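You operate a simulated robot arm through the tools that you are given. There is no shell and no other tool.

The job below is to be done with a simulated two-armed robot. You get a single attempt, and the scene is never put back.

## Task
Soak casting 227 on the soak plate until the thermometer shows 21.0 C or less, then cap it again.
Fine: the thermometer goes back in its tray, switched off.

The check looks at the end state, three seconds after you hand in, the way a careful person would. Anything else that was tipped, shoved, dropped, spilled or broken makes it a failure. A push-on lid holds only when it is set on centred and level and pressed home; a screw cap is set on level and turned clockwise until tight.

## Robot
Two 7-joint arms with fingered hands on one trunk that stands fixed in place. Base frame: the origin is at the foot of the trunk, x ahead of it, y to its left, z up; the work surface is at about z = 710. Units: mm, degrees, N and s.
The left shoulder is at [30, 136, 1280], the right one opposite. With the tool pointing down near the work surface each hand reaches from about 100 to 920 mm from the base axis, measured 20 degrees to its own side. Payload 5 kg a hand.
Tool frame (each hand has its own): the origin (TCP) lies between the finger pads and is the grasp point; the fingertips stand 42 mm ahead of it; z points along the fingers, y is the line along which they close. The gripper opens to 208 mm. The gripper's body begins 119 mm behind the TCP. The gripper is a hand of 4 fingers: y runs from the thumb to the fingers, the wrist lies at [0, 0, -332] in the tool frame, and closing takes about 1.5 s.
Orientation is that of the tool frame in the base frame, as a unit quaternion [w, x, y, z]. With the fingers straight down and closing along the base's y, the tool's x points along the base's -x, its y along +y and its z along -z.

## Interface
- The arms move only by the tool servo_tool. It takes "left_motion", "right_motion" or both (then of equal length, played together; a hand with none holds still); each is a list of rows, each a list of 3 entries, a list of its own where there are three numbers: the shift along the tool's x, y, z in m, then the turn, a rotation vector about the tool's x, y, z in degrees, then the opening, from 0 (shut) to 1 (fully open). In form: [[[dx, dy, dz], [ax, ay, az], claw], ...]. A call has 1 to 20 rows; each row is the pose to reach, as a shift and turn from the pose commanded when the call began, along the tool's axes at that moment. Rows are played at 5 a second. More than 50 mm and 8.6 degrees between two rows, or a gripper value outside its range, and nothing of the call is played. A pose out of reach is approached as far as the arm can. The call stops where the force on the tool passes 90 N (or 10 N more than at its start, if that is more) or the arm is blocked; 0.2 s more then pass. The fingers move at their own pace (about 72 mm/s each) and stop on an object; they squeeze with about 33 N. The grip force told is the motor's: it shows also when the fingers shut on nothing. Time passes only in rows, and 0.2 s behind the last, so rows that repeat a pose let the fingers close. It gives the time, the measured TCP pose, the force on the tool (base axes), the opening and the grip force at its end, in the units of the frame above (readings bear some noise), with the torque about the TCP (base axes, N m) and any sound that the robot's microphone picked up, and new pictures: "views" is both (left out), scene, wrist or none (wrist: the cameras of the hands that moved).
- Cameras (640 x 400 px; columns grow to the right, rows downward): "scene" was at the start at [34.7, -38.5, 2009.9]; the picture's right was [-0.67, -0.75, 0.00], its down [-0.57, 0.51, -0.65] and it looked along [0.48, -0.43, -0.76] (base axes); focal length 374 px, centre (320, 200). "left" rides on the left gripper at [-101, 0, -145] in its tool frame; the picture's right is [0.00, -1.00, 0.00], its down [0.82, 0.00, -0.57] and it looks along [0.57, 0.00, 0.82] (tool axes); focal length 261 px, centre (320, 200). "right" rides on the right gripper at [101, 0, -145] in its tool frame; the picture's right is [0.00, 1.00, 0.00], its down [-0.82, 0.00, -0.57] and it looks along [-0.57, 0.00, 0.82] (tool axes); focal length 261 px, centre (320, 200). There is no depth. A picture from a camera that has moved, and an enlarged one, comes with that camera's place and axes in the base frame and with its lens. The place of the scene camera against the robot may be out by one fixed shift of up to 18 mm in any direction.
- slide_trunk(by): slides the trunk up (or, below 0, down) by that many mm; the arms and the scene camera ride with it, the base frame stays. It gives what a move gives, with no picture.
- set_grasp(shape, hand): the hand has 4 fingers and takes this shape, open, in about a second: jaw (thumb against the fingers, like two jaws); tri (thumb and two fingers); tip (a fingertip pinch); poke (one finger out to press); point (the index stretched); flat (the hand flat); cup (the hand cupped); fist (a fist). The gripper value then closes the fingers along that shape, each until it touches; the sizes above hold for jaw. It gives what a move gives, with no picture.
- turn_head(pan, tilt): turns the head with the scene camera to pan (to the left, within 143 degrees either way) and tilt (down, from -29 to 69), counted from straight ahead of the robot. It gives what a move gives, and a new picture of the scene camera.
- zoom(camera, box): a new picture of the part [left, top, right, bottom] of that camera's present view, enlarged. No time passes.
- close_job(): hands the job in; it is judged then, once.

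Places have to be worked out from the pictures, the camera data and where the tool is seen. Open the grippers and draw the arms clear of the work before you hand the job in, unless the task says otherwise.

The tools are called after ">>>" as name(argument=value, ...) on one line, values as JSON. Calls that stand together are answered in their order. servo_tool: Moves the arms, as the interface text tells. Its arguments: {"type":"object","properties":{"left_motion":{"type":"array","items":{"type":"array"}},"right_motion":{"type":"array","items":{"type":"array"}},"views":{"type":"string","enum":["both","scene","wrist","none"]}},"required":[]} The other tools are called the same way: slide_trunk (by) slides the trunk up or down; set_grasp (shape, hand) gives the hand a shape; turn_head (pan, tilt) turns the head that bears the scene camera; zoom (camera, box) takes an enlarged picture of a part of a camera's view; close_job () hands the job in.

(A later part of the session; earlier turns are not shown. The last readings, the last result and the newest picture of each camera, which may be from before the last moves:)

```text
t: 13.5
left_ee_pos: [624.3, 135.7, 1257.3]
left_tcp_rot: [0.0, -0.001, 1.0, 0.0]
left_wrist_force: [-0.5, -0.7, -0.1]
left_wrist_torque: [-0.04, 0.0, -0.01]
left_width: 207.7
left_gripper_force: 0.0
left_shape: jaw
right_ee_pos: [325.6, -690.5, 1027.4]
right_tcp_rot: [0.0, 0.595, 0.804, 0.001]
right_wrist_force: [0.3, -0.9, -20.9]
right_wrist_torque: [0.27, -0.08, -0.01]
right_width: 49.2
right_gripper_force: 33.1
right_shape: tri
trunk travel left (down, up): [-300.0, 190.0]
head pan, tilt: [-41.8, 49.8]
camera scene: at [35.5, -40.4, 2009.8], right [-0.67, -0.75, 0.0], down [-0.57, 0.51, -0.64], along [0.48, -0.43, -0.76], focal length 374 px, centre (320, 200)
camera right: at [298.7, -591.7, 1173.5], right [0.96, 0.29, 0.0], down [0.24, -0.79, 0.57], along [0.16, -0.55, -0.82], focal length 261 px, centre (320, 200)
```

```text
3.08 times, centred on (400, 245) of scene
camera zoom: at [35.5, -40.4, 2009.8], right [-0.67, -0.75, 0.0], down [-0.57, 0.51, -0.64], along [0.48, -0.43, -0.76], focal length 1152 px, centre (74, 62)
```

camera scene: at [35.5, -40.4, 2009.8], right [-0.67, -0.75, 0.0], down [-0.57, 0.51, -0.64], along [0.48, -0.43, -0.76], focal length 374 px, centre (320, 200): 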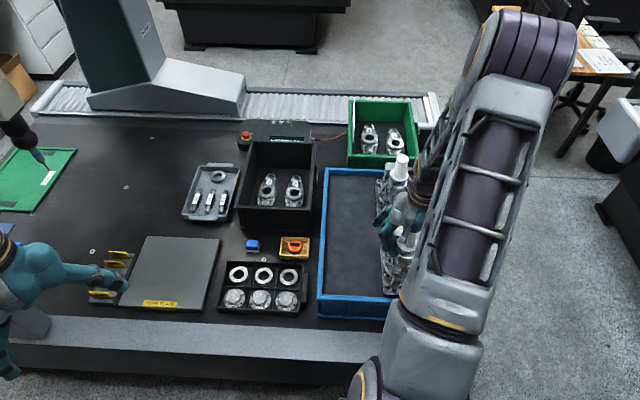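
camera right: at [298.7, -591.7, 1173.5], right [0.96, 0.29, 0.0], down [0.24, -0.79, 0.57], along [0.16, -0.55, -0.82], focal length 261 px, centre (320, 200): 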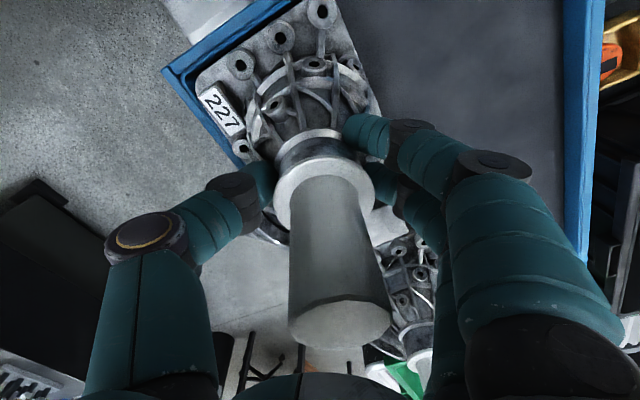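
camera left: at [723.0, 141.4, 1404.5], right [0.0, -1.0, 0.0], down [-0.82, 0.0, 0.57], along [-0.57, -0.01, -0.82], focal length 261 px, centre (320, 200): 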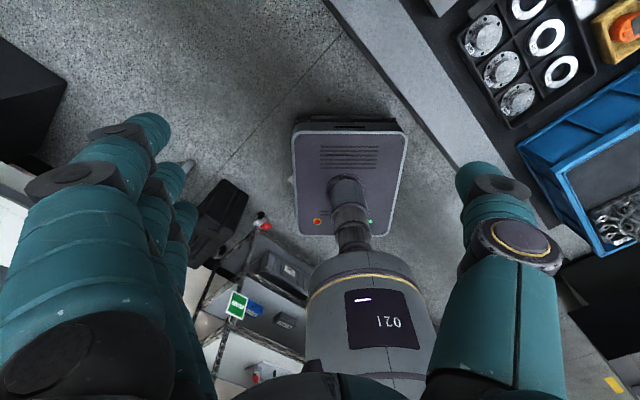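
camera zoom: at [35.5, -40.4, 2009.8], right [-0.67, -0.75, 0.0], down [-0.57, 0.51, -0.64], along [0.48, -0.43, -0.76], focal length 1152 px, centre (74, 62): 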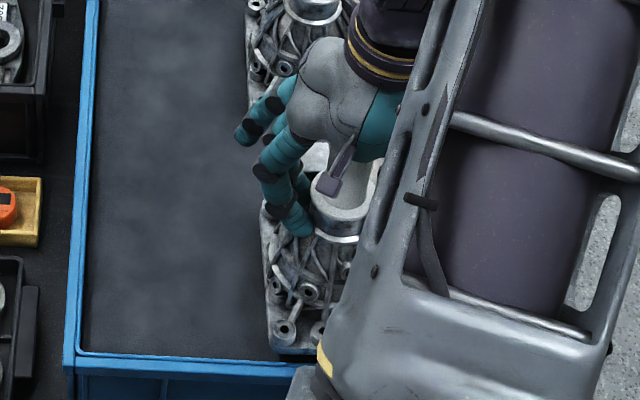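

About 21 N is on the wrist, so it's lifting, but the post leans roughly 5° toward the fingers. I'll raise another 25 mm slowly to see whether it hangs free and stable.

>>> servo_tool(right_motion=[[[0, 0, -0.004], [0, 0, 0], 0.0], [[0, 0, -0.008], [0, 0, 0], 0.0], [[0, 0, -0.012], [0, 0, 0], 0.0], [[0, 0, -0.016], [0, 0, 0], 0.0], [[0, 0, -0.02], [0, 0, 0], 0.0], [[0, 0, -0.025], [0, 0, 0], 0.0], [[0, 0, -0.025], [0, 0, 0], 0.0], [[0, 0, -0.025], [0, 0, 0], 0.0]])

>>> zoom(camera="scene", box=[350, 180, 450, 310])

```text
t: 15.3
left_ee_pos: [625.2, 136.1, 1257.8]
left_tcp_rot: [0.001, 0.0, 1.0, 0.0]
left_wrist_force: [0.1, 0.8, 0.8]
left_wrist_torque: [-0.02, -0.02, -0.01]
left_width: 207.9
left_gripper_force: 0.0
left_shape: jaw
right_ee_pos: [327.0, -689.4, 1052.3]
right_tcp_rot: [0.0, 0.595, 0.804, 0.0]
right_wrist_force: [1.0, 0.1, -20.9]
right_wrist_torque: [0.26, -0.14, -0.02]
right_width: 49.7
right_gripper_force: 32.4
right_shape: tri
trunk travel left (down, up): [-300.0, 190.0]
head pan, tilt: [-41.8, 49.8]
camera scene: at [35.3, -40.0, 2009.8], right [-0.67, -0.75, 0.0], down [-0.57, 0.51, -0.64], along [0.48, -0.43, -0.76], focal length 374 px, centre (320, 200)
camera right: at [297.9, -591.8, 1198.5], right [0.96, 0.29, 0.0], down [0.24, -0.79, 0.57], along [0.16, -0.55, -0.82], focal length 261 px, centre (320, 200)
```

scene: 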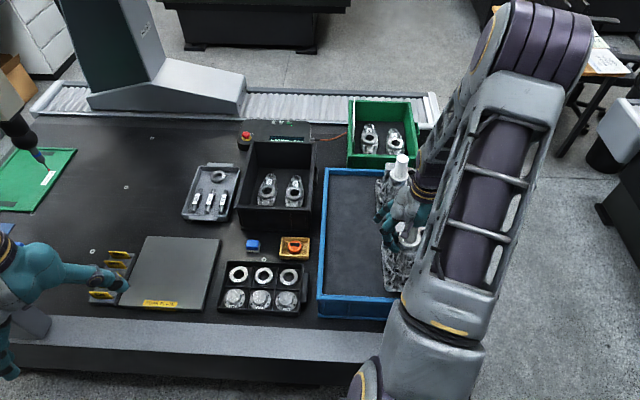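
right: 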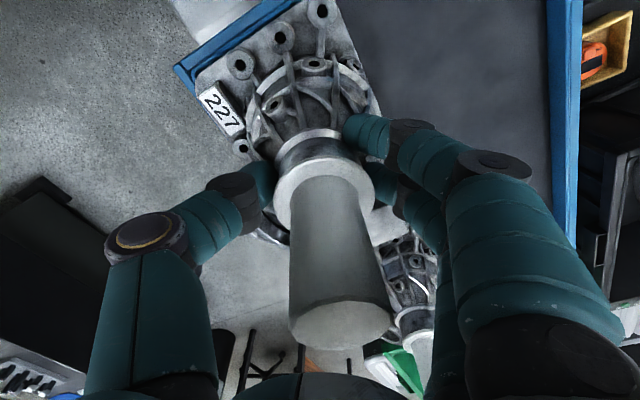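

```text
3.08 times, centred on (400, 245) of scene
camera zoom: at [35.3, -40.0, 2009.8], right [-0.67, -0.75, 0.0], down [-0.57, 0.51, -0.64], along [0.48, -0.43, -0.76], focal length 1152 px, centre (74, 62)
```

zoom: 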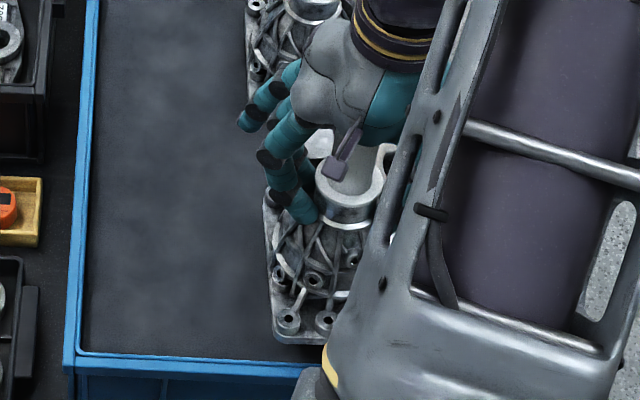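

The casting hangs steadily at 2.1 kg with a small constant tilt. I'll raise it another 70 mm, then carry it half way to the soak plate while starting to turn it.

>>> servo_tool(right_motion=[[[0, 0, -0.01], [0, 0, 0], 0], [[0, 0, -0.025], [0, 0, 0], 0], [[0, 0, -0.04], [0, 0, 0], 0], [[0, 0, -0.055], [0, 0, 0], 0], [[0, 0, -0.07], [0, 0, 0], 0], [[0.009, 0.015, -0.07], [0, 0, -2], 0], [[0.026, 0.044, -0.07], [0, 0, -6], 0], [[0.044, 0.075, -0.07], [0, 0, -10], 0], [[0.062, 0.106, -0.07], [0, 0, -14], 0], [[0.08, 0.137, -0.07], [0, 0, -18], 0], [[0.098, 0.168, -0.07], [0, 0, -22], 0], [[0.116, 0.199, -0.07], [0, 0, -26], 0], [[0.134, 0.23, -0.07], [0, 0, -30], 0], [[0.152, 0.261, -0.07], [0, 0, -34], 0], [[0.17, 0.292, -0.07], [0, 0, -38], 0], [[0.188, 0.323, -0.07], [0, 0, -42], 0], [[0.2, 0.342, -0.07], [0, 0, -44], 0], [[0.207, 0.353, -0.07], [0, 0, -45], 0]])

```text
t: 19.1
left_ee_pos: [624.8, 137.4, 1258.0]
left_tcp_rot: [0.0, 0.0, 1.0, 0.0]
left_wrist_force: [-0.8, 0.4, 0.2]
left_wrist_torque: [-0.02, 0.04, 0.01]
left_width: 208.0
left_gripper_force: 0.1
left_shape: jaw
right_ee_pos: [605.5, -386.0, 1120.3]
right_tcp_rot: [0.0, 0.242, 0.97, -0.001]
right_wrist_force: [0.5, -0.2, -21.3]
right_wrist_torque: [0.23, 0.15, 0.01]
right_width: 49.1
right_gripper_force: 33.3
right_shape: tri
trunk travel left (down, up): [-300.0, 190.0]
head pan, tilt: [-41.8, 49.8]
camera scene: at [37.0, -38.7, 2009.8], right [-0.67, -0.75, 0.0], down [-0.57, 0.51, -0.64], along [0.48, -0.43, -0.76], focal length 374 px, centre (320, 200)
camera right: at [517.0, -337.7, 1266.2], right [0.47, 0.88, 0.0], down [0.72, -0.39, 0.57], along [0.5, -0.27, -0.82], focal length 261 px, centre (320, 200)
```

scene: 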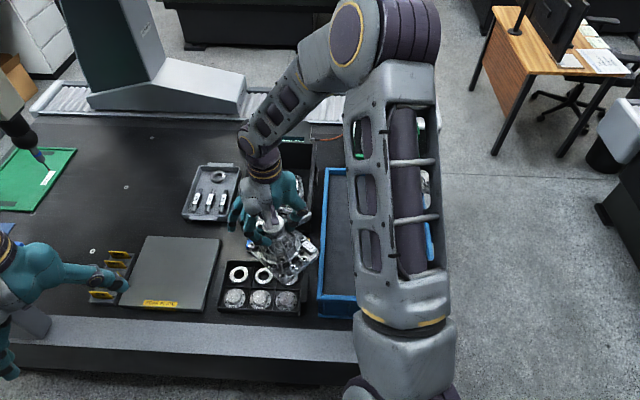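
right: 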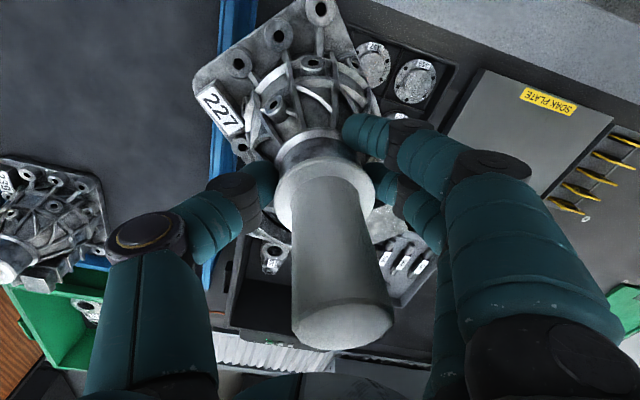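

The carry is stable. The wrist picture puts the soak plate's near-right corner at about (730, -104) and its near-left corner at about (953, 113). I'll carry on to above (872, -88), turning a further 45°.

>>> servo_tool(right_motion=[[[-0.003, 0.012, 0], [0, 0, -1.5], 0], [[-0.009, 0.036, 0], [0, 0, -4.5], 0], [[-0.016, 0.066, 0], [0, 0, -8], 0], [[-0.024, 0.097, 0], [0, 0, -12], 0], [[-0.032, 0.129, 0], [0, 0, -16], 0], [[-0.039, 0.161, 0], [0, 0, -20], 0], [[-0.047, 0.193, 0], [0, 0, -24], 0], [[-0.055, 0.225, 0], [0, 0, -28], 0], [[-0.063, 0.257, 0], [0, 0, -32], 0], [[-0.071, 0.289, 0], [0, 0, -36], 0], [[-0.079, 0.321, 0], [0, 0, -40], 0], [[-0.086, 0.351, 0], [0, 0, -43], 0], [[-0.092, 0.375, 0], [0, 0, -44.5], 0], [[-0.095, 0.388, 0], [0, 0, -45], 0], [[-0.095, 0.388, 0], [0, 0, -45], 0]])

```text
t: 22.3
left_ee_pos: [625.0, 136.7, 1256.9]
left_tcp_rot: [0.0, 0.0, 1.0, 0.0]
left_wrist_force: [0.4, -0.1, 0.7]
left_wrist_torque: [0.04, 0.0, 0.0]
left_width: 207.9
left_gripper_force: 0.1
left_shape: jaw
right_ee_pos: [869.6, -89.5, 1121.9]
right_tcp_rot: [-0.001, -0.149, 0.989, 0.0]
right_wrist_force: [-0.2, 0.4, -20.6]
right_wrist_torque: [0.19, 0.22, 0.03]
right_width: 48.8
right_gripper_force: 33.1
right_shape: tri
trunk travel left (down, up): [-300.0, 190.0]
head pan, tilt: [-41.8, 49.8]
camera scene: at [36.5, -38.9, 2009.8], right [-0.67, -0.75, 0.0], down [-0.57, 0.51, -0.64], along [0.48, -0.43, -0.76], focal length 374 px, centre (320, 200)
camera right: at [775.0, -118.3, 1266.8], right [-0.29, 0.96, 0.0], down [0.79, 0.24, 0.57], along [0.55, 0.16, -0.82], focal length 261 px, centre (320, 200)
```

scene: 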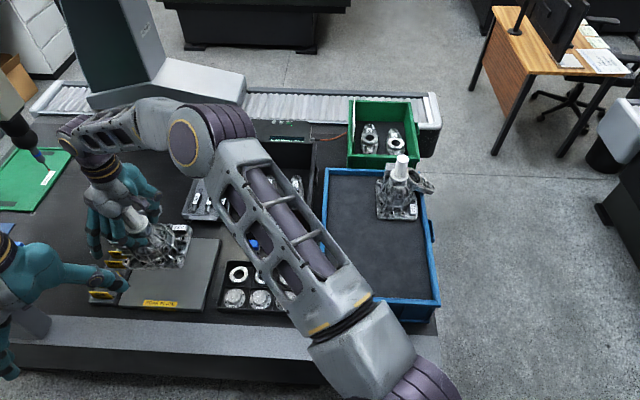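
right: 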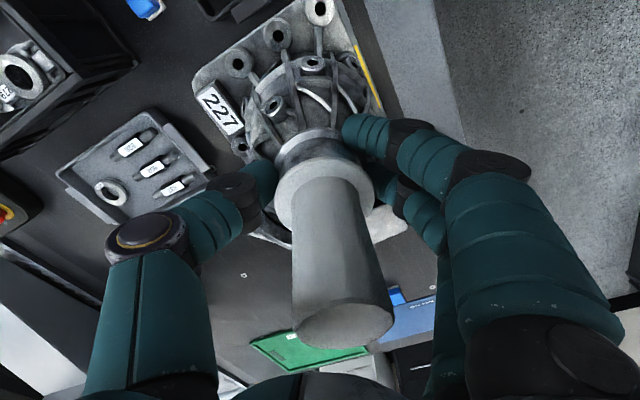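

The casting is over the soak plate. I'll correct the 3.7° lean by tilting the tool, descend most of the way, and draw the left hand further back out of the view.

>>> servo_tool(right_motion=[[[0, 0, 0.01], [-1, 0, 0], 0], [[0, 0, 0.03], [-2, 0, 0], 0], [[0, 0, 0.055], [-3, 0, 0], 0], [[0, 0, 0.08], [-3.7, 0, 0], 0], [[0, 0, 0.105], [-3.7, 0, 0], 0], [[0, 0, 0.13], [-3.7, 0, 0], 0], [[0, 0, 0.155], [-3.7, 0, 0], 0], [[0, 0, 0.175], [-3.7, 0, 0], 0], [[0, 0, 0.19], [-3.7, 0, 0], 0], [[0, 0, 0.19], [-3.7, 0, 0], 0]], left_motion=[[[0.02, 0.01, 0], [0, 0, 0], 1], [[0.04, 0.02, 0], [0, 0, 0], 1], [[0.06, 0.03, 0], [0, 0, 0], 1], [[0.08, 0.04, 0], [0, 0, 0], 1], [[0.1, 0.05, 0], [0, 0, 0], 1], [[0.12, 0.06, 0], [0, 0, 0], 1], [[0.14, 0.07, 0], [0, 0, 0], 1], [[0.16, 0.08, 0], [0, 0, 0], 1], [[0.18, 0.09, 0], [0, 0, 0], 1], [[0.2, 0.1, 0], [0, 0, 0], 1]])

>>> zoom(camera="scene", box=[60, 200, 240, 330])

```text
t: 24.5
left_ee_pos: [425.5, 236.7, 1259.1]
left_tcp_rot: [0.0, 0.0, 1.0, 0.001]
left_wrist_force: [-0.2, 1.6, 0.1]
left_wrist_torque: [-0.09, -0.07, 0.0]
left_width: 207.8
left_gripper_force: 0.0
left_shape: jaw
right_ee_pos: [869.3, -88.7, 933.9]
right_tcp_rot: [-0.005, -0.148, 0.989, 0.03]
right_wrist_force: [-0.9, 0.4, -20.5]
right_wrist_torque: [-0.01, 0.23, 0.0]
right_width: 48.9
right_gripper_force: 33.7
right_shape: tri
trunk travel left (down, up): [-300.0, 190.0]
head pan, tilt: [-41.8, 49.8]
camera scene: at [35.0, -37.3, 2010.0], right [-0.67, -0.75, 0.0], down [-0.57, 0.51, -0.65], along [0.48, -0.43, -0.76], focal length 374 px, centre (320, 200)
camera right: at [775.6, -126.5, 1078.4], right [-0.29, 0.96, 0.06], down [0.8, 0.2, 0.57], along [0.53, 0.21, -0.82], focal length 261 px, centre (320, 200)
camera left: at [527.6, 238.7, 1404.3], right [0.0, -1.0, 0.0], down [-0.82, 0.0, 0.57], along [-0.57, 0.0, -0.82], focal length 261 px, centre (320, 200)
```

scene: 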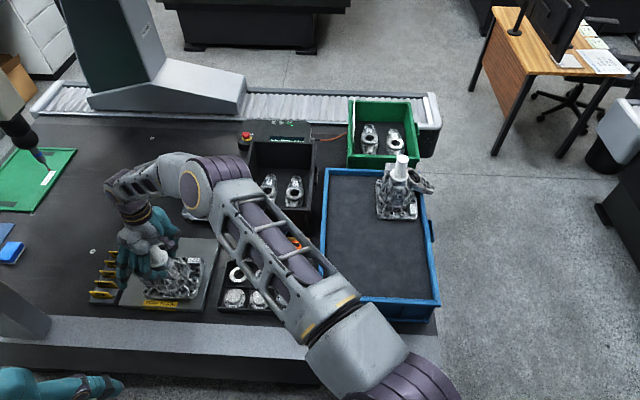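
right: 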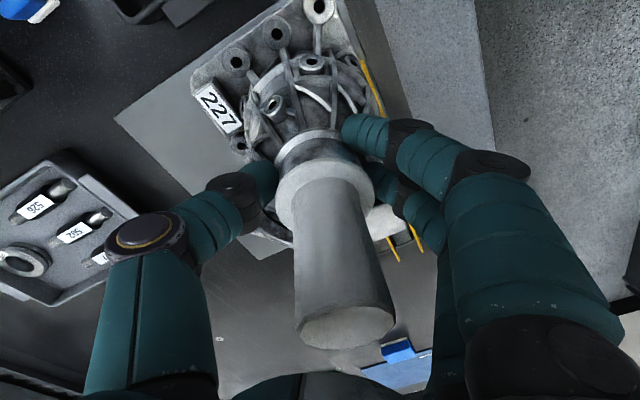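
left: 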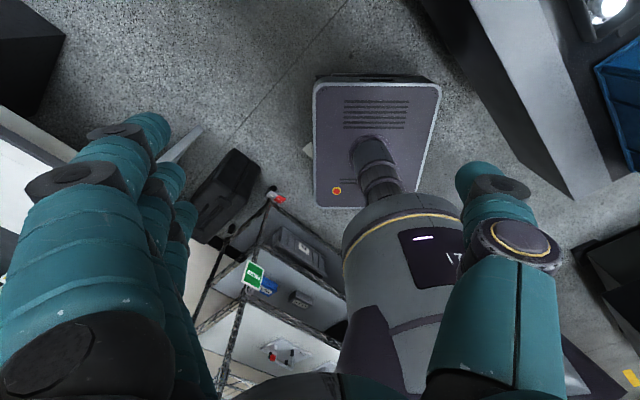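

```text
3.08 times, centred on (150, 265) of scene
camera zoom: at [35.0, -37.3, 2010.0], right [-0.67, -0.75, 0.0], down [-0.57, 0.51, -0.65], along [0.48, -0.43, -0.76], focal length 1152 px, centre (843, 0)
```

zoom: 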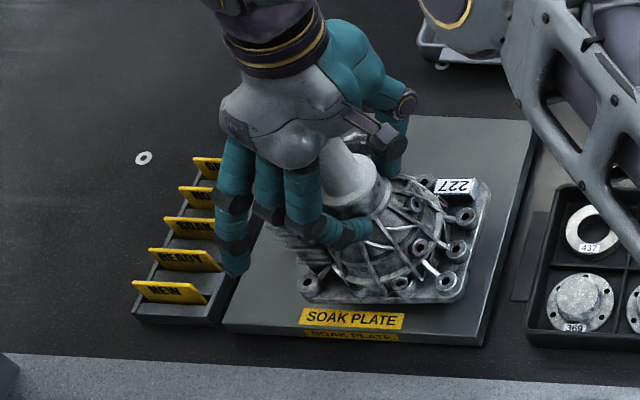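

The casting is over the plate, but its near and right margins are only about 15 mm. I'll shift it about 20 mm away and 15 mm left before lowering further.

>>> servo_tool(right_motion=[[[-0.006, -0.003, 0], [0, 0, 0], 0], [[-0.012, -0.006, 0], [0, 0, 0], 0], [[-0.018, -0.009, 0], [0, 0, 0], 0], [[-0.0226, -0.0106, 0], [0, 0, 0], 0], [[-0.0226, -0.0106, 0.01], [0, 0, 0], 0], [[-0.0226, -0.0106, 0.02], [0, 0, 0], 0], [[-0.0226, -0.011, 0.025], [0, 0, 0], 0], [[-0.0226, -0.011, 0.025], [0, 0, 0], 0]])

>>> zoom(camera="scene", box=[60, 200, 240, 330])

```text
t: 26.3
left_ee_pos: [427.1, 235.7, 1258.7]
left_tcp_rot: [0.0, 0.0, 1.0, 0.0]
left_wrist_force: [0.2, 0.4, -0.1]
left_wrist_torque: [0.01, 0.03, -0.03]
left_width: 207.7
left_gripper_force: 0.1
left_shape: jaw
right_ee_pos: [894.7, -91.3, 907.1]
right_tcp_rot: [-0.005, -0.148, 0.988, 0.032]
right_wrist_force: [0.2, -0.3, -21.0]
right_wrist_torque: [0.05, 0.18, -0.01]
right_width: 48.7
right_gripper_force: 32.6
right_shape: tri
trunk travel left (down, up): [-300.0, 190.0]
head pan, tilt: [-41.8, 49.8]
camera scene: at [36.9, -38.4, 2009.8], right [-0.67, -0.75, 0.0], down [-0.57, 0.51, -0.64], along [0.48, -0.43, -0.76], focal length 374 px, centre (320, 200)
camera right: at [800.8, -128.7, 1051.5], right [-0.29, 0.96, 0.06], down [0.8, 0.2, 0.57], along [0.53, 0.21, -0.82], focal length 261 px, centre (320, 200)
```

scene: 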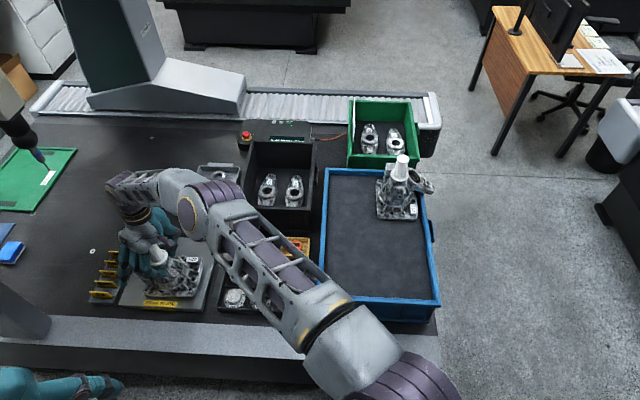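
right: 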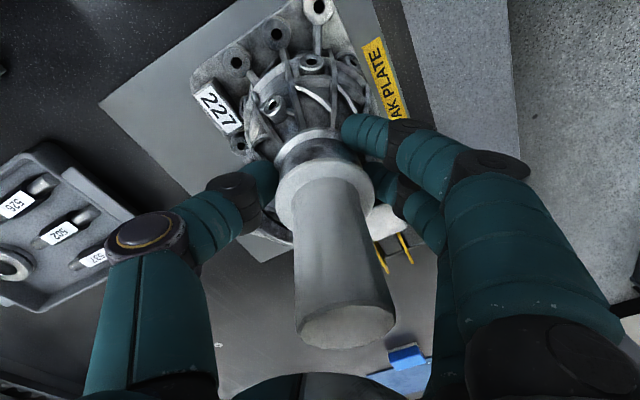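

```text
3.08 times, centred on (150, 265) of scene
camera zoom: at [36.9, -38.4, 2009.8], right [-0.67, -0.75, 0.0], down [-0.57, 0.51, -0.64], along [0.48, -0.43, -0.76], focal length 1152 px, centre (843, 0)
```

zoom: 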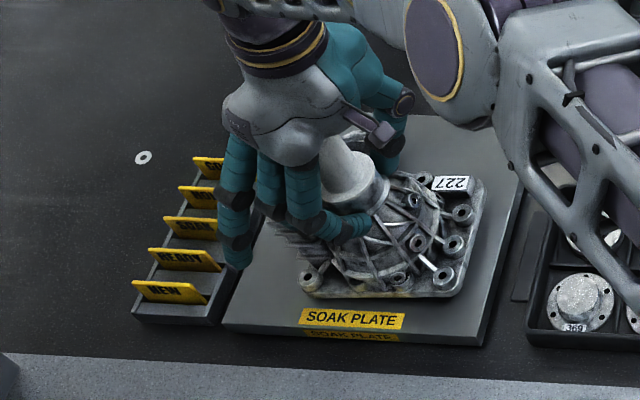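

The margins look good now. I'll lower in small steps and watch the vertical force for contact.

>>> servo_tool(right_motion=[[[0, 0, 0.004], [0, 0, 0], 0], [[0, 0, 0.008], [0, 0, 0], 0], [[0, 0, 0.012], [0, 0, 0], 0], [[0, 0, 0.012], [0, 0, 0], 0]], views="none")

>>> zoom(camera="scene", box=[100, 230, 220, 320])

```text
t: 27.3
left_ee_pos: [427.2, 237.1, 1259.8]
left_tcp_rot: [0.0, 0.0, 1.0, 0.0]
left_wrist_force: [0.1, -0.4, 0.4]
left_wrist_torque: [-0.03, 0.0, 0.0]
left_width: 207.8
left_gripper_force: 0.0
left_shape: jaw
right_ee_pos: [895.2, -89.9, 897.1]
right_tcp_rot: [-0.005, -0.147, 0.989, 0.031]
right_wrist_force: [-0.7, -2.4, -13.3]
right_wrist_torque: [0.09, -0.13, -0.07]
right_width: 49.1
right_gripper_force: 32.6
right_shape: tri
trunk travel left (down, up): [-300.0, 190.0]
head pan, tilt: [-41.8, 49.8]
```

```text
4.44 times, centred on (160, 275) of scene
camera zoom: at [35.9, -38.5, 2009.9], right [-0.67, -0.75, 0.0], down [-0.57, 0.51, -0.65], along [0.48, -0.43, -0.76], focal length 1663 px, centre (1031, -133)
```

zoom: 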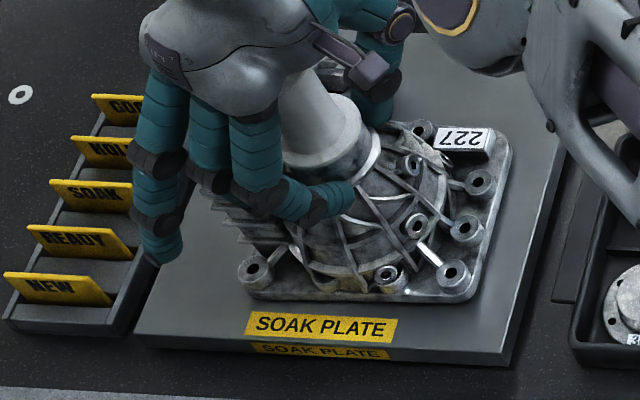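

The force has dropped to 13 N, so contact has begun at one edge. I'll lower 3 mm more, gently.

>>> servo_tool(right_motion=[[[0, 0, 0.001], [0, 0, 0], 0], [[0, 0, 0.002], [0, 0, 0], 0], [[0, 0, 0.003], [0, 0, 0], 0], [[0, 0, 0.003], [0, 0, 0], 0]], views="wrist")

>>> zoom(camera="scene", box=[100, 230, 220, 320])

```text
t: 28.3
left_ee_pos: [425.3, 236.3, 1260.3]
left_tcp_rot: [0.001, 0.0, 1.0, -0.001]
left_wrist_force: [0.0, -0.8, -0.5]
left_wrist_torque: [0.02, 0.0, 0.0]
left_width: 207.8
left_gripper_force: 0.0
left_shape: jaw
right_ee_pos: [893.2, -90.7, 892.7]
right_tcp_rot: [-0.006, -0.147, 0.988, 0.033]
right_wrist_force: [-2.7, -2.6, -7.4]
right_wrist_torque: [0.17, -0.07, -0.02]
right_width: 48.9
right_gripper_force: 33.6
right_shape: tri
trunk travel left (down, up): [-300.0, 190.0]
head pan, tilt: [-41.8, 49.8]
camera right: at [800.5, -127.8, 1037.3], right [-0.29, 0.96, 0.06], down [0.8, 0.2, 0.57], along [0.53, 0.21, -0.82], focal length 261 px, centre (320, 200)
```

right: 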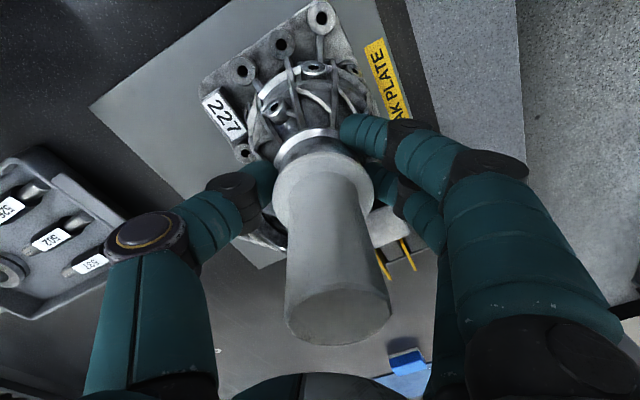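

```text
4.44 times, centred on (160, 275) of scene
camera zoom: at [35.2, -38.5, 2009.9], right [-0.67, -0.75, 0.0], down [-0.57, 0.51, -0.65], along [0.48, -0.43, -0.76], focal length 1663 px, centre (1031, -133)
```

zoom: 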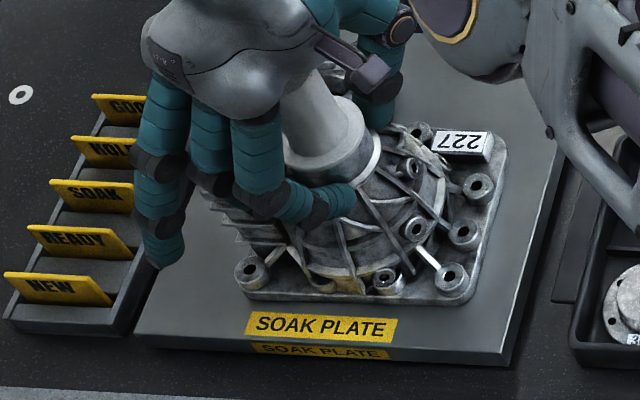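

The force is down to 7 N, so the casting is settling flat. I'll lower another 4 mm.

>>> servo_tool(right_motion=[[[0, 0, 0.001], [0, 0, 0], 0], [[0, 0, 0.002], [0, 0, 0], 0], [[0, 0, 0.003], [0, 0, 0], 0], [[0, 0, 0.004], [0, 0, 0], 0], [[0, 0, 0.004], [0, 0, 0], 0]], views="wrist")

>>> zoom(camera="scene", box=[100, 230, 220, 320])

```text
t: 29.5
left_ee_pos: [425.4, 235.7, 1259.6]
left_tcp_rot: [0.001, 0.0, 1.0, 0.0]
left_wrist_force: [-0.2, -0.6, -0.8]
left_wrist_torque: [0.04, 0.02, 0.0]
left_width: 207.9
left_gripper_force: 0.1
left_shape: jaw
right_ee_pos: [893.6, -90.5, 892.3]
right_tcp_rot: [-0.003, -0.147, 0.989, 0.031]
right_wrist_force: [0.6, -3.0, 18.6]
right_wrist_torque: [0.15, 0.29, -0.05]
right_width: 49.8
right_gripper_force: 32.6
right_shape: tri
trunk travel left (down, up): [-300.0, 190.0]
head pan, tilt: [-41.8, 49.8]
camera right: at [799.6, -127.4, 1036.3], right [-0.29, 0.96, 0.06], down [0.79, 0.2, 0.57], along [0.53, 0.21, -0.82], focal length 261 px, centre (320, 200)
```

right: 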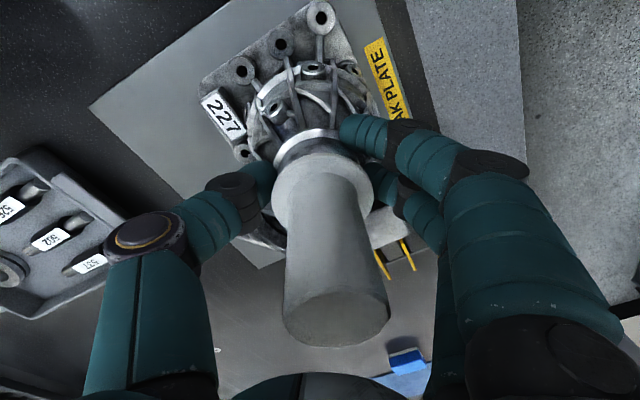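

```text
4.44 times, centred on (160, 275) of scene
camera zoom: at [32.8, -38.2, 2010.1], right [-0.67, -0.75, 0.0], down [-0.57, 0.51, -0.65], along [0.48, -0.43, -0.76], focal length 1663 px, centre (1031, -133)
```

zoom: 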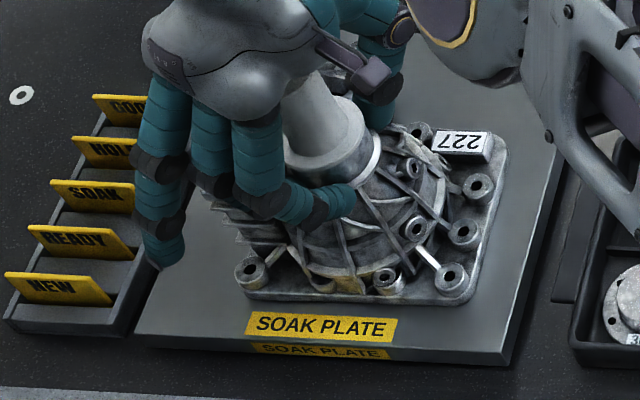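

The force is now +18.6 N, so the casting sits flat on the plate. I'll back off 2 mm and open the fingers.

>>> servo_tool(right_motion=[[[0, 0, -0.002], [0, 0, 0], 0], [[0, 0, -0.002], [0, 0, 0], 0.2], [[0, 0, -0.002], [0, 0, 0], 0.4], [[0, 0, -0.002], [0, 0, 0], 0.6], [[0, 0, -0.002], [0, 0, 0], 0.6], [[0, 0, -0.002], [0, 0, 0], 0.6]], views="wrist")

>>> zoom(camera="scene", box=[100, 230, 220, 320])

```text
t: 30.9
left_ee_pos: [425.3, 236.9, 1260.7]
left_tcp_rot: [0.0, 0.0, 1.0, -0.001]
left_wrist_force: [-0.9, -1.0, 0.0]
left_wrist_torque: [-0.04, -0.03, -0.02]
left_width: 208.1
left_gripper_force: 0.1
left_shape: jaw
right_ee_pos: [892.1, -90.4, 891.0]
right_tcp_rot: [-0.006, -0.147, 0.989, 0.032]
right_wrist_force: [0.0, -0.1, 0.1]
right_wrist_torque: [0.0, 0.01, -0.01]
right_width: 124.0
right_gripper_force: 0.0
right_shape: tri
trunk travel left (down, up): [-300.0, 190.0]
head pan, tilt: [-41.8, 49.8]
camera right: at [799.2, -127.5, 1035.5], right [-0.29, 0.96, 0.06], down [0.8, 0.2, 0.57], along [0.53, 0.21, -0.82], focal length 261 px, centre (320, 200)
```

right: 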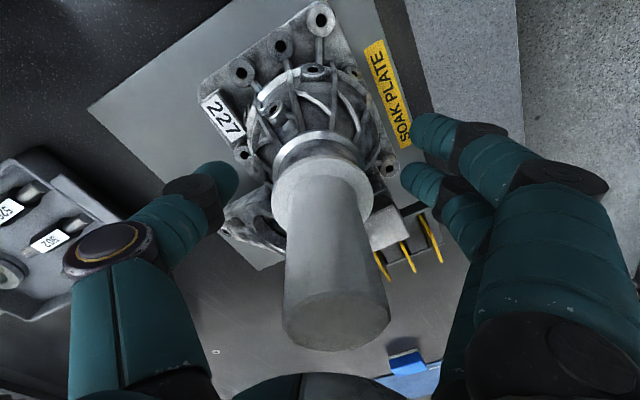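

```text
4.44 times, centred on (160, 275) of scene
camera zoom: at [34.5, -37.9, 2009.9], right [-0.67, -0.75, 0.0], down [-0.57, 0.51, -0.65], along [0.48, -0.43, -0.76], focal length 1663 px, centre (1031, -133)
```

zoom: 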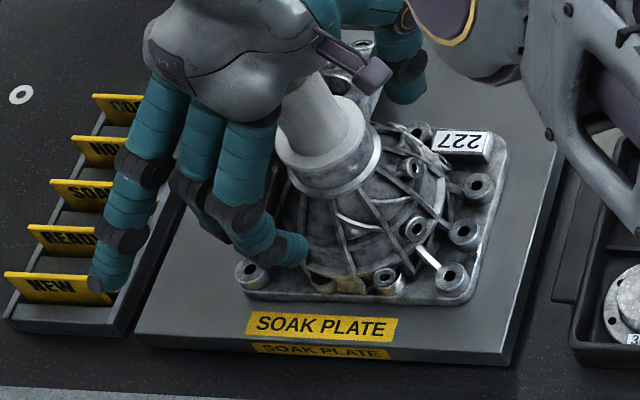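

Released cleanly; the casting stands flat on the plate. Next I'll level the tool, rise to the middle of the cap's post (z of about 940), and centre thumb and middle finger on it.

>>> servo_tool(right_motion=[[[0, 0.001, -0.015], [1, 0, 0], 0.6], [[0.003, 0.002, -0.03], [2.2, 0, 0], 0.6], [[0.007, 0.0042, -0.05], [3.7, 0, 0], 0.5], [[0.007, 0.0042, -0.05], [3.7, 0, 0], 0.5], [[0.007, 0.0042, -0.05], [3.7, 0, 0], 0.5]])

>>> zoom(camera="scene", box=[80, 210, 220, 320])

```text
t: 32.1
left_ee_pos: [425.1, 237.3, 1259.4]
left_tcp_rot: [0.0, 0.001, 1.0, 0.0]
left_wrist_force: [-0.1, -0.4, 0.1]
left_wrist_torque: [-0.02, -0.02, 0.01]
left_width: 207.9
left_gripper_force: 0.1
left_shape: jaw
right_ee_pos: [886.1, -92.9, 942.5]
right_tcp_rot: [0.0, -0.148, 0.989, -0.001]
right_wrist_force: [0.1, -0.1, 1.1]
right_wrist_torque: [0.02, -0.02, 0.0]
right_width: 104.9
right_gripper_force: 0.0
right_shape: tri
trunk travel left (down, up): [-300.0, 190.0]
head pan, tilt: [-41.8, 49.8]
camera scene: at [34.2, -37.9, 2009.9], right [-0.67, -0.75, 0.0], down [-0.57, 0.51, -0.65], along [0.48, -0.43, -0.76], focal length 374 px, centre (320, 200)
camera right: at [789.7, -120.7, 1087.2], right [-0.29, 0.96, 0.0], down [0.79, 0.24, 0.57], along [0.55, 0.16, -0.82], focal length 261 px, centre (320, 200)
```

scene: 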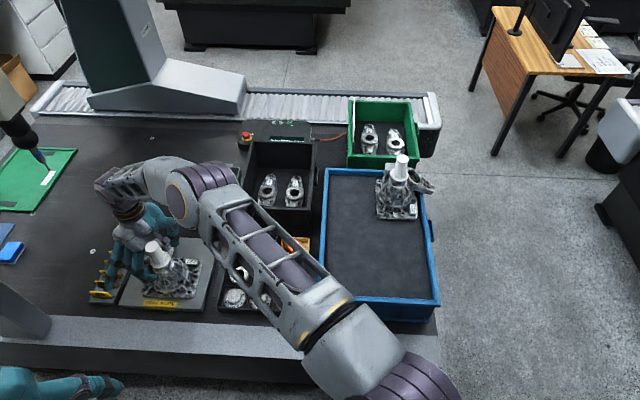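
right: 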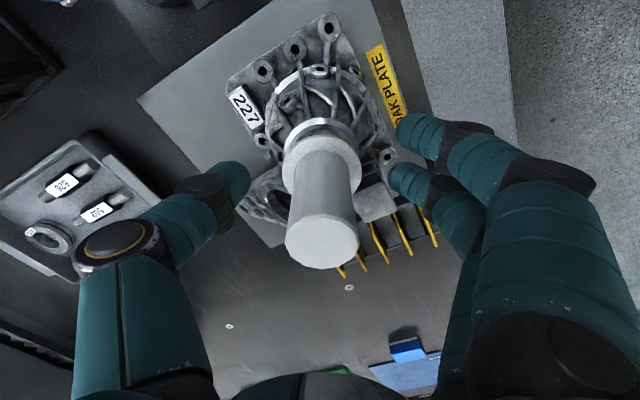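

```text
3.64 times, centred on (150, 265) of scene
camera zoom: at [34.2, -37.9, 2009.9], right [-0.67, -0.75, 0.0], down [-0.57, 0.51, -0.65], along [0.48, -0.43, -0.76], focal length 1361 px, centre (938, -36)
```

zoom: 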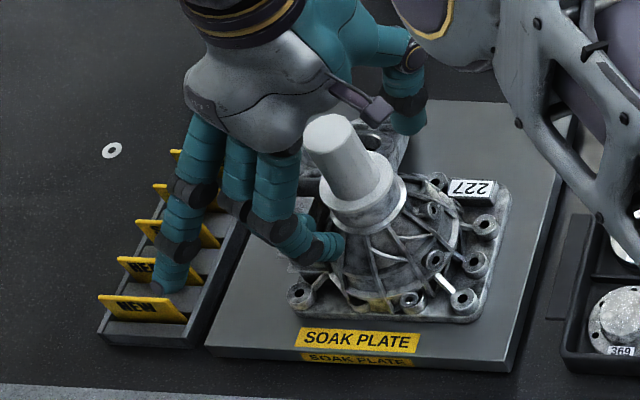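

The post stands at tool x of about -12, so I'll shift 4 mm to line it up with thumb and middle finger, then close on it.

>>> servo_tool(right_motion=[[[-0.004, 0.001, 0], [0, 0, 0], 0.5], [[-0.004, 0.001, 0], [0, 0, 0], 0.3], [[-0.004, 0.001, 0], [0, 0, 0], 0.1], [[-0.004, 0.001, 0], [0, 0, 0], 0.0], [[-0.004, 0.001, 0], [0, 0, 0], 0.0], [[-0.004, 0.001, 0], [0, 0, 0], 0.0], [[-0.004, 0.001, 0], [0, 0, 0], 0.0]])

>>> zoom(camera="scene", box=[80, 210, 220, 320])

```text
t: 33.7
left_ee_pos: [425.0, 236.4, 1258.2]
left_tcp_rot: [0.0, 0.0, 1.0, -0.001]
left_wrist_force: [-0.7, -0.9, -0.2]
left_wrist_torque: [-0.01, 0.06, 0.0]
left_width: 207.9
left_gripper_force: 0.1
left_shape: jaw
right_ee_pos: [889.4, -90.1, 942.7]
right_tcp_rot: [0.0, -0.148, 0.989, 0.0]
right_wrist_force: [-0.1, -0.2, 3.9]
right_wrist_torque: [0.04, 0.15, 0.01]
right_width: 28.9
right_gripper_force: 33.1
right_shape: tri
trunk travel left (down, up): [-300.0, 190.0]
head pan, tilt: [-41.8, 49.8]
heard: snap
camera scene: at [34.3, -38.1, 2010.0], right [-0.67, -0.75, 0.0], down [-0.57, 0.51, -0.65], along [0.48, -0.43, -0.76], focal length 374 px, centre (320, 200)
camera right: at [793.5, -118.9, 1087.5], right [-0.29, 0.96, 0.0], down [0.79, 0.24, 0.57], along [0.55, 0.16, -0.82], focal length 261 px, centre (320, 200)
```

scene: 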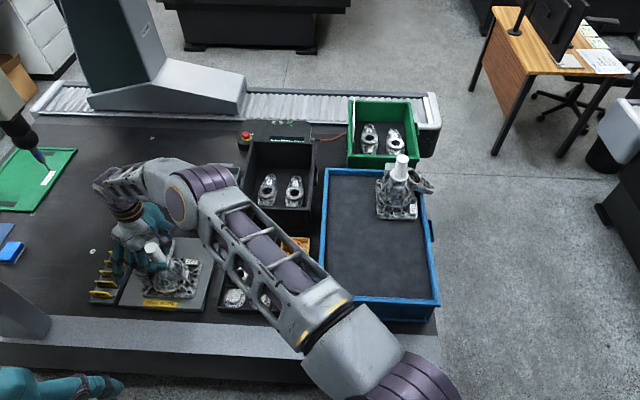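
right: 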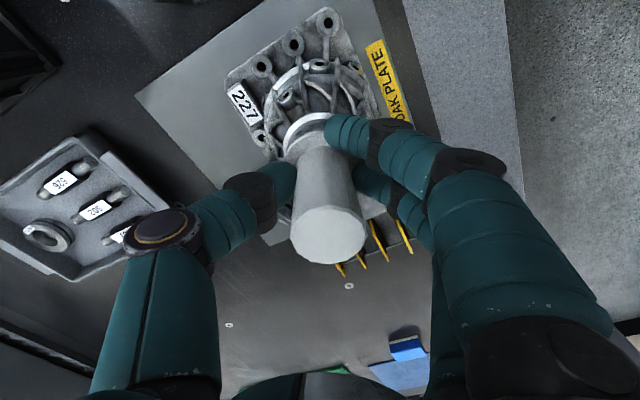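

```text
3.64 times, centred on (150, 265) of scene
camera zoom: at [34.3, -38.1, 2010.0], right [-0.67, -0.75, 0.0], down [-0.57, 0.51, -0.65], along [0.48, -0.43, -0.76], focal length 1361 px, centre (938, -36)
```

zoom: 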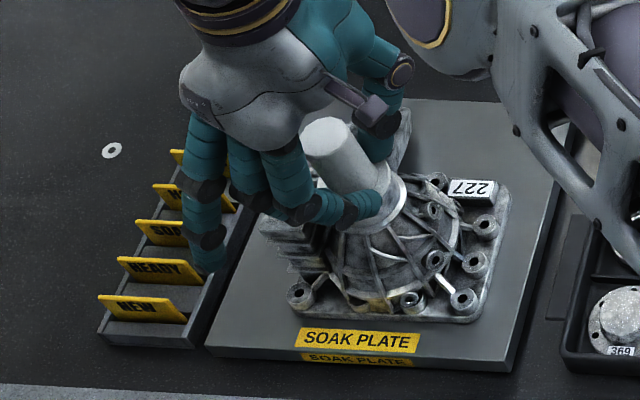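

A snap was heard, so the cap has probably let go of the neck. I'll lift it gently and see whether only the cap comes.

>>> servo_tool(right_motion=[[[0, 0, -0.003], [0, 0, 0], 0], [[0, 0, -0.008], [0, 0, 0], 0], [[0, 0, -0.015], [0, 0, 0], 0], [[0, 0, -0.025], [0, 0, 0], 0], [[0, 0, -0.04], [0, 0, 0], 0], [[0, 0, -0.06], [0, 0, 0], 0], [[0, 0, -0.08], [0, 0, 0], 0], [[0, 0, -0.08], [0, 0, 0], 0]])

>>> zoom(camera="scene", box=[80, 190, 220, 320])

>>> zoom(camera="right", box=[200, 0, 440, 280])

```text
t: 35.5
left_ee_pos: [425.8, 236.5, 1259.1]
left_tcp_rot: [0.001, 0.001, 1.0, -0.001]
left_wrist_force: [1.6, -0.4, 0.1]
left_wrist_torque: [0.0, 0.08, 0.02]
left_width: 207.9
left_gripper_force: 0.1
left_shape: jaw
right_ee_pos: [889.2, -90.5, 1021.1]
right_tcp_rot: [-0.001, -0.147, 0.989, 0.0]
right_wrist_force: [-1.0, 0.2, -1.0]
right_wrist_torque: [0.01, -0.01, 0.01]
right_width: 28.8
right_gripper_force: 32.9
right_shape: tri
trunk travel left (down, up): [-300.0, 190.0]
head pan, tilt: [-41.8, 49.8]
camera scene: at [35.5, -38.1, 2009.9], right [-0.67, -0.75, 0.0], down [-0.57, 0.51, -0.65], along [0.48, -0.43, -0.76], focal length 374 px, centre (320, 200)
camera right: at [792.9, -118.3, 1165.9], right [-0.29, 0.96, 0.0], down [0.79, 0.24, 0.57], along [0.55, 0.16, -0.82], focal length 261 px, centre (320, 200)
```

scene: 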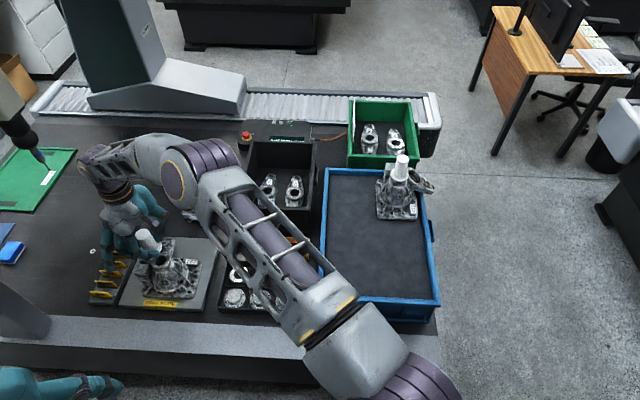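
right: 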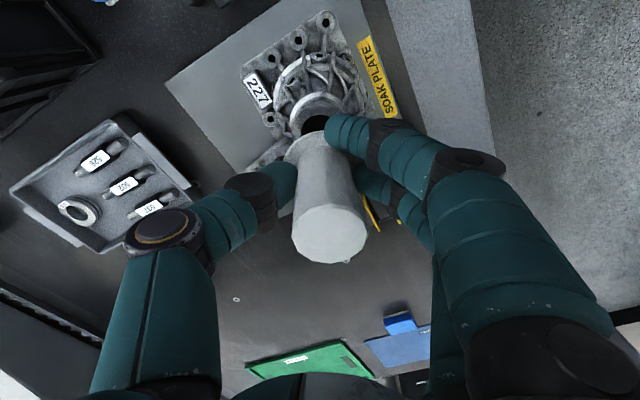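

```text
3.08 times, centred on (150, 255) of scene
camera zoom: at [35.5, -38.1, 2009.9], right [-0.67, -0.75, 0.0], down [-0.57, 0.51, -0.65], along [0.48, -0.43, -0.76], focal length 1152 px, centre (843, 31)
```

zoom: 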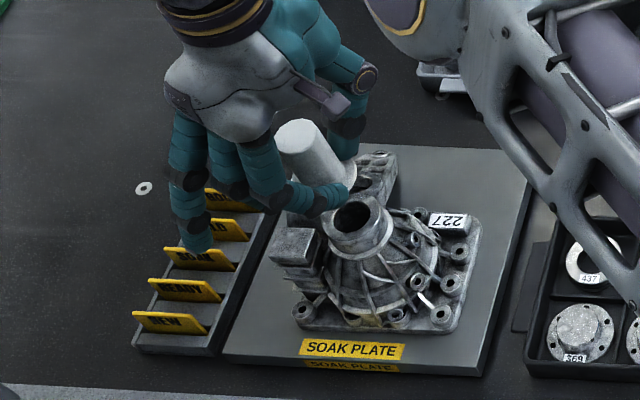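

```text
1.43 times, centred on (320, 140) of right
camera zoom: at [792.9, -118.3, 1165.9], right [-0.29, 0.96, 0.0], down [0.79, 0.24, 0.57], along [0.55, 0.16, -0.82], focal length 372 px, centre (320, 286)
```

zoom: 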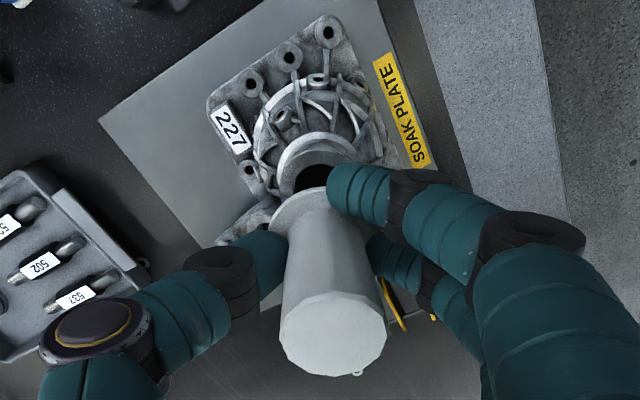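

Only the cap came up; the neck is an open ring about 68 mm across with a bore, where the thermometer puck can sit. The casting stays put on the plate. I'll carry the cap to the empty part of the blue tray, around (510, -605), to park it.

>>> servo_tool(right_motion=[[[0, 0, -0.02], [0, 0, 0], 0], [[0.01, -0.007, -0.04], [0, 0, 0], 0], [[0.035, -0.026, -0.05], [0, 0, 1], 0], [[0.066, -0.049, -0.05], [0, 0, 2], 0], [[0.097, -0.072, -0.05], [0, 0, 3], 0], [[0.128, -0.095, -0.05], [0, 0, 4], 0], [[0.159, -0.118, -0.05], [0, 0, 5], 0], [[0.19, -0.142, -0.05], [0, 0, 6], 0], [[0.221, -0.165, -0.05], [0, 0, 7], 0], [[0.252, -0.188, -0.05], [0, 0, 8], 0], [[0.283, -0.211, -0.05], [0, 0, 9], 0], [[0.314, -0.234, -0.05], [0, 0, 10], 0], [[0.345, -0.257, -0.05], [0, 0, 11], 0], [[0.376, -0.28, -0.05], [0, 0, 12], 0], [[0.407, -0.303, -0.05], [0, 0, 13], 0], [[0.438, -0.326, -0.05], [0, 0, 14], 0], [[0.469, -0.349, -0.05], [0, 0, 15], 0], [[0.495, -0.368, -0.05], [0, 0, 16], 0], [[0.5127, -0.3817, -0.05], [0, 0, 17], 0], [[0.5127, -0.3817, -0.05], [0, 0, 17], 0]])

>>> zoom(camera="scene", box=[280, 120, 460, 320])

>>> zoom(camera="scene", box=[80, 220, 240, 320])

```text
t: 39.7
left_ee_pos: [425.7, 238.2, 1259.4]
left_tcp_rot: [0.001, -0.001, 1.0, 0.0]
left_wrist_force: [-0.1, 0.3, -0.1]
left_wrist_torque: [0.0, 0.03, 0.01]
left_width: 207.7
left_gripper_force: 0.0
left_shape: jaw
right_ee_pos: [510.8, -605.8, 1071.7]
right_tcp_rot: [0.0, 0.0, 1.0, -0.001]
right_wrist_force: [1.4, 0.5, -0.1]
right_wrist_torque: [-0.01, 0.04, 0.0]
right_width: 28.4
right_gripper_force: 32.9
right_shape: tri
trunk travel left (down, up): [-300.0, 190.0]
head pan, tilt: [-41.8, 49.8]
camera scene: at [35.2, -37.8, 2009.9], right [-0.67, -0.75, 0.0], down [-0.57, 0.51, -0.65], along [0.48, -0.43, -0.76], focal length 374 px, centre (320, 200)
camera right: at [410.4, -603.4, 1217.4], right [0.0, 1.0, 0.0], down [0.82, 0.0, 0.57], along [0.57, 0.0, -0.82], focal length 261 px, centre (320, 200)
```

scene: 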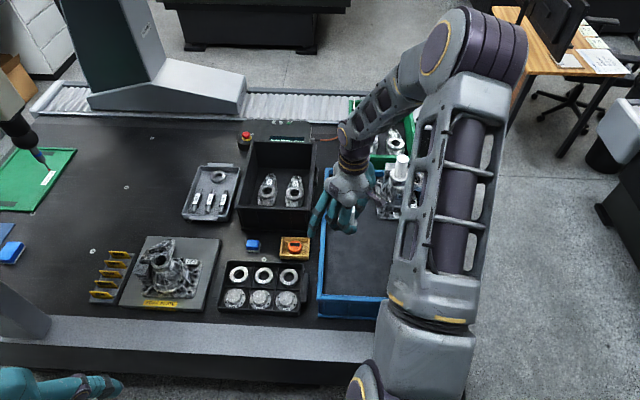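
right: 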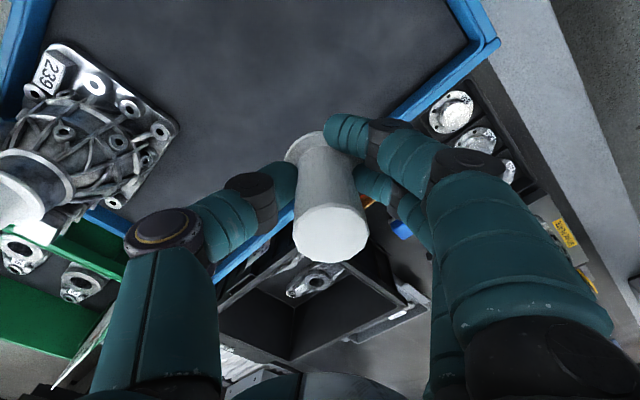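

```text
2.00 times, centred on (370, 220) of scene
camera zoom: at [35.2, -37.8, 2009.9], right [-0.67, -0.75, 0.0], down [-0.57, 0.51, -0.65], along [0.48, -0.43, -0.76], focal length 748 px, centre (220, 160)
```

zoom: 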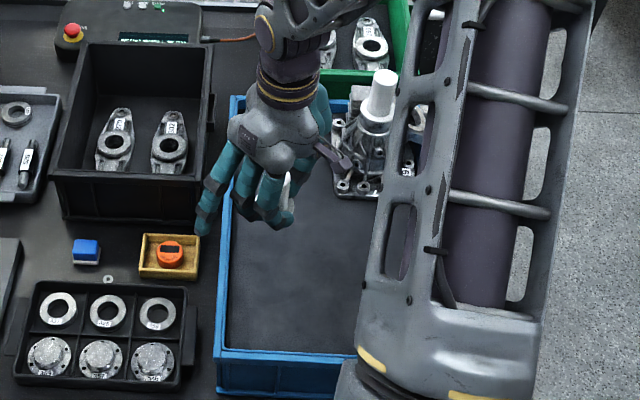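

```text
4.00 times, centred on (160, 270) of scene
camera zoom: at [35.2, -37.8, 2009.9], right [-0.67, -0.75, 0.0], down [-0.57, 0.51, -0.65], along [0.48, -0.43, -0.76], focal length 1497 px, centre (960, -80)
```

zoom: 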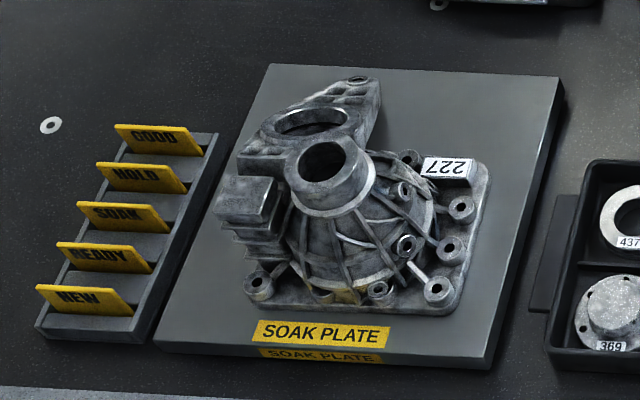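

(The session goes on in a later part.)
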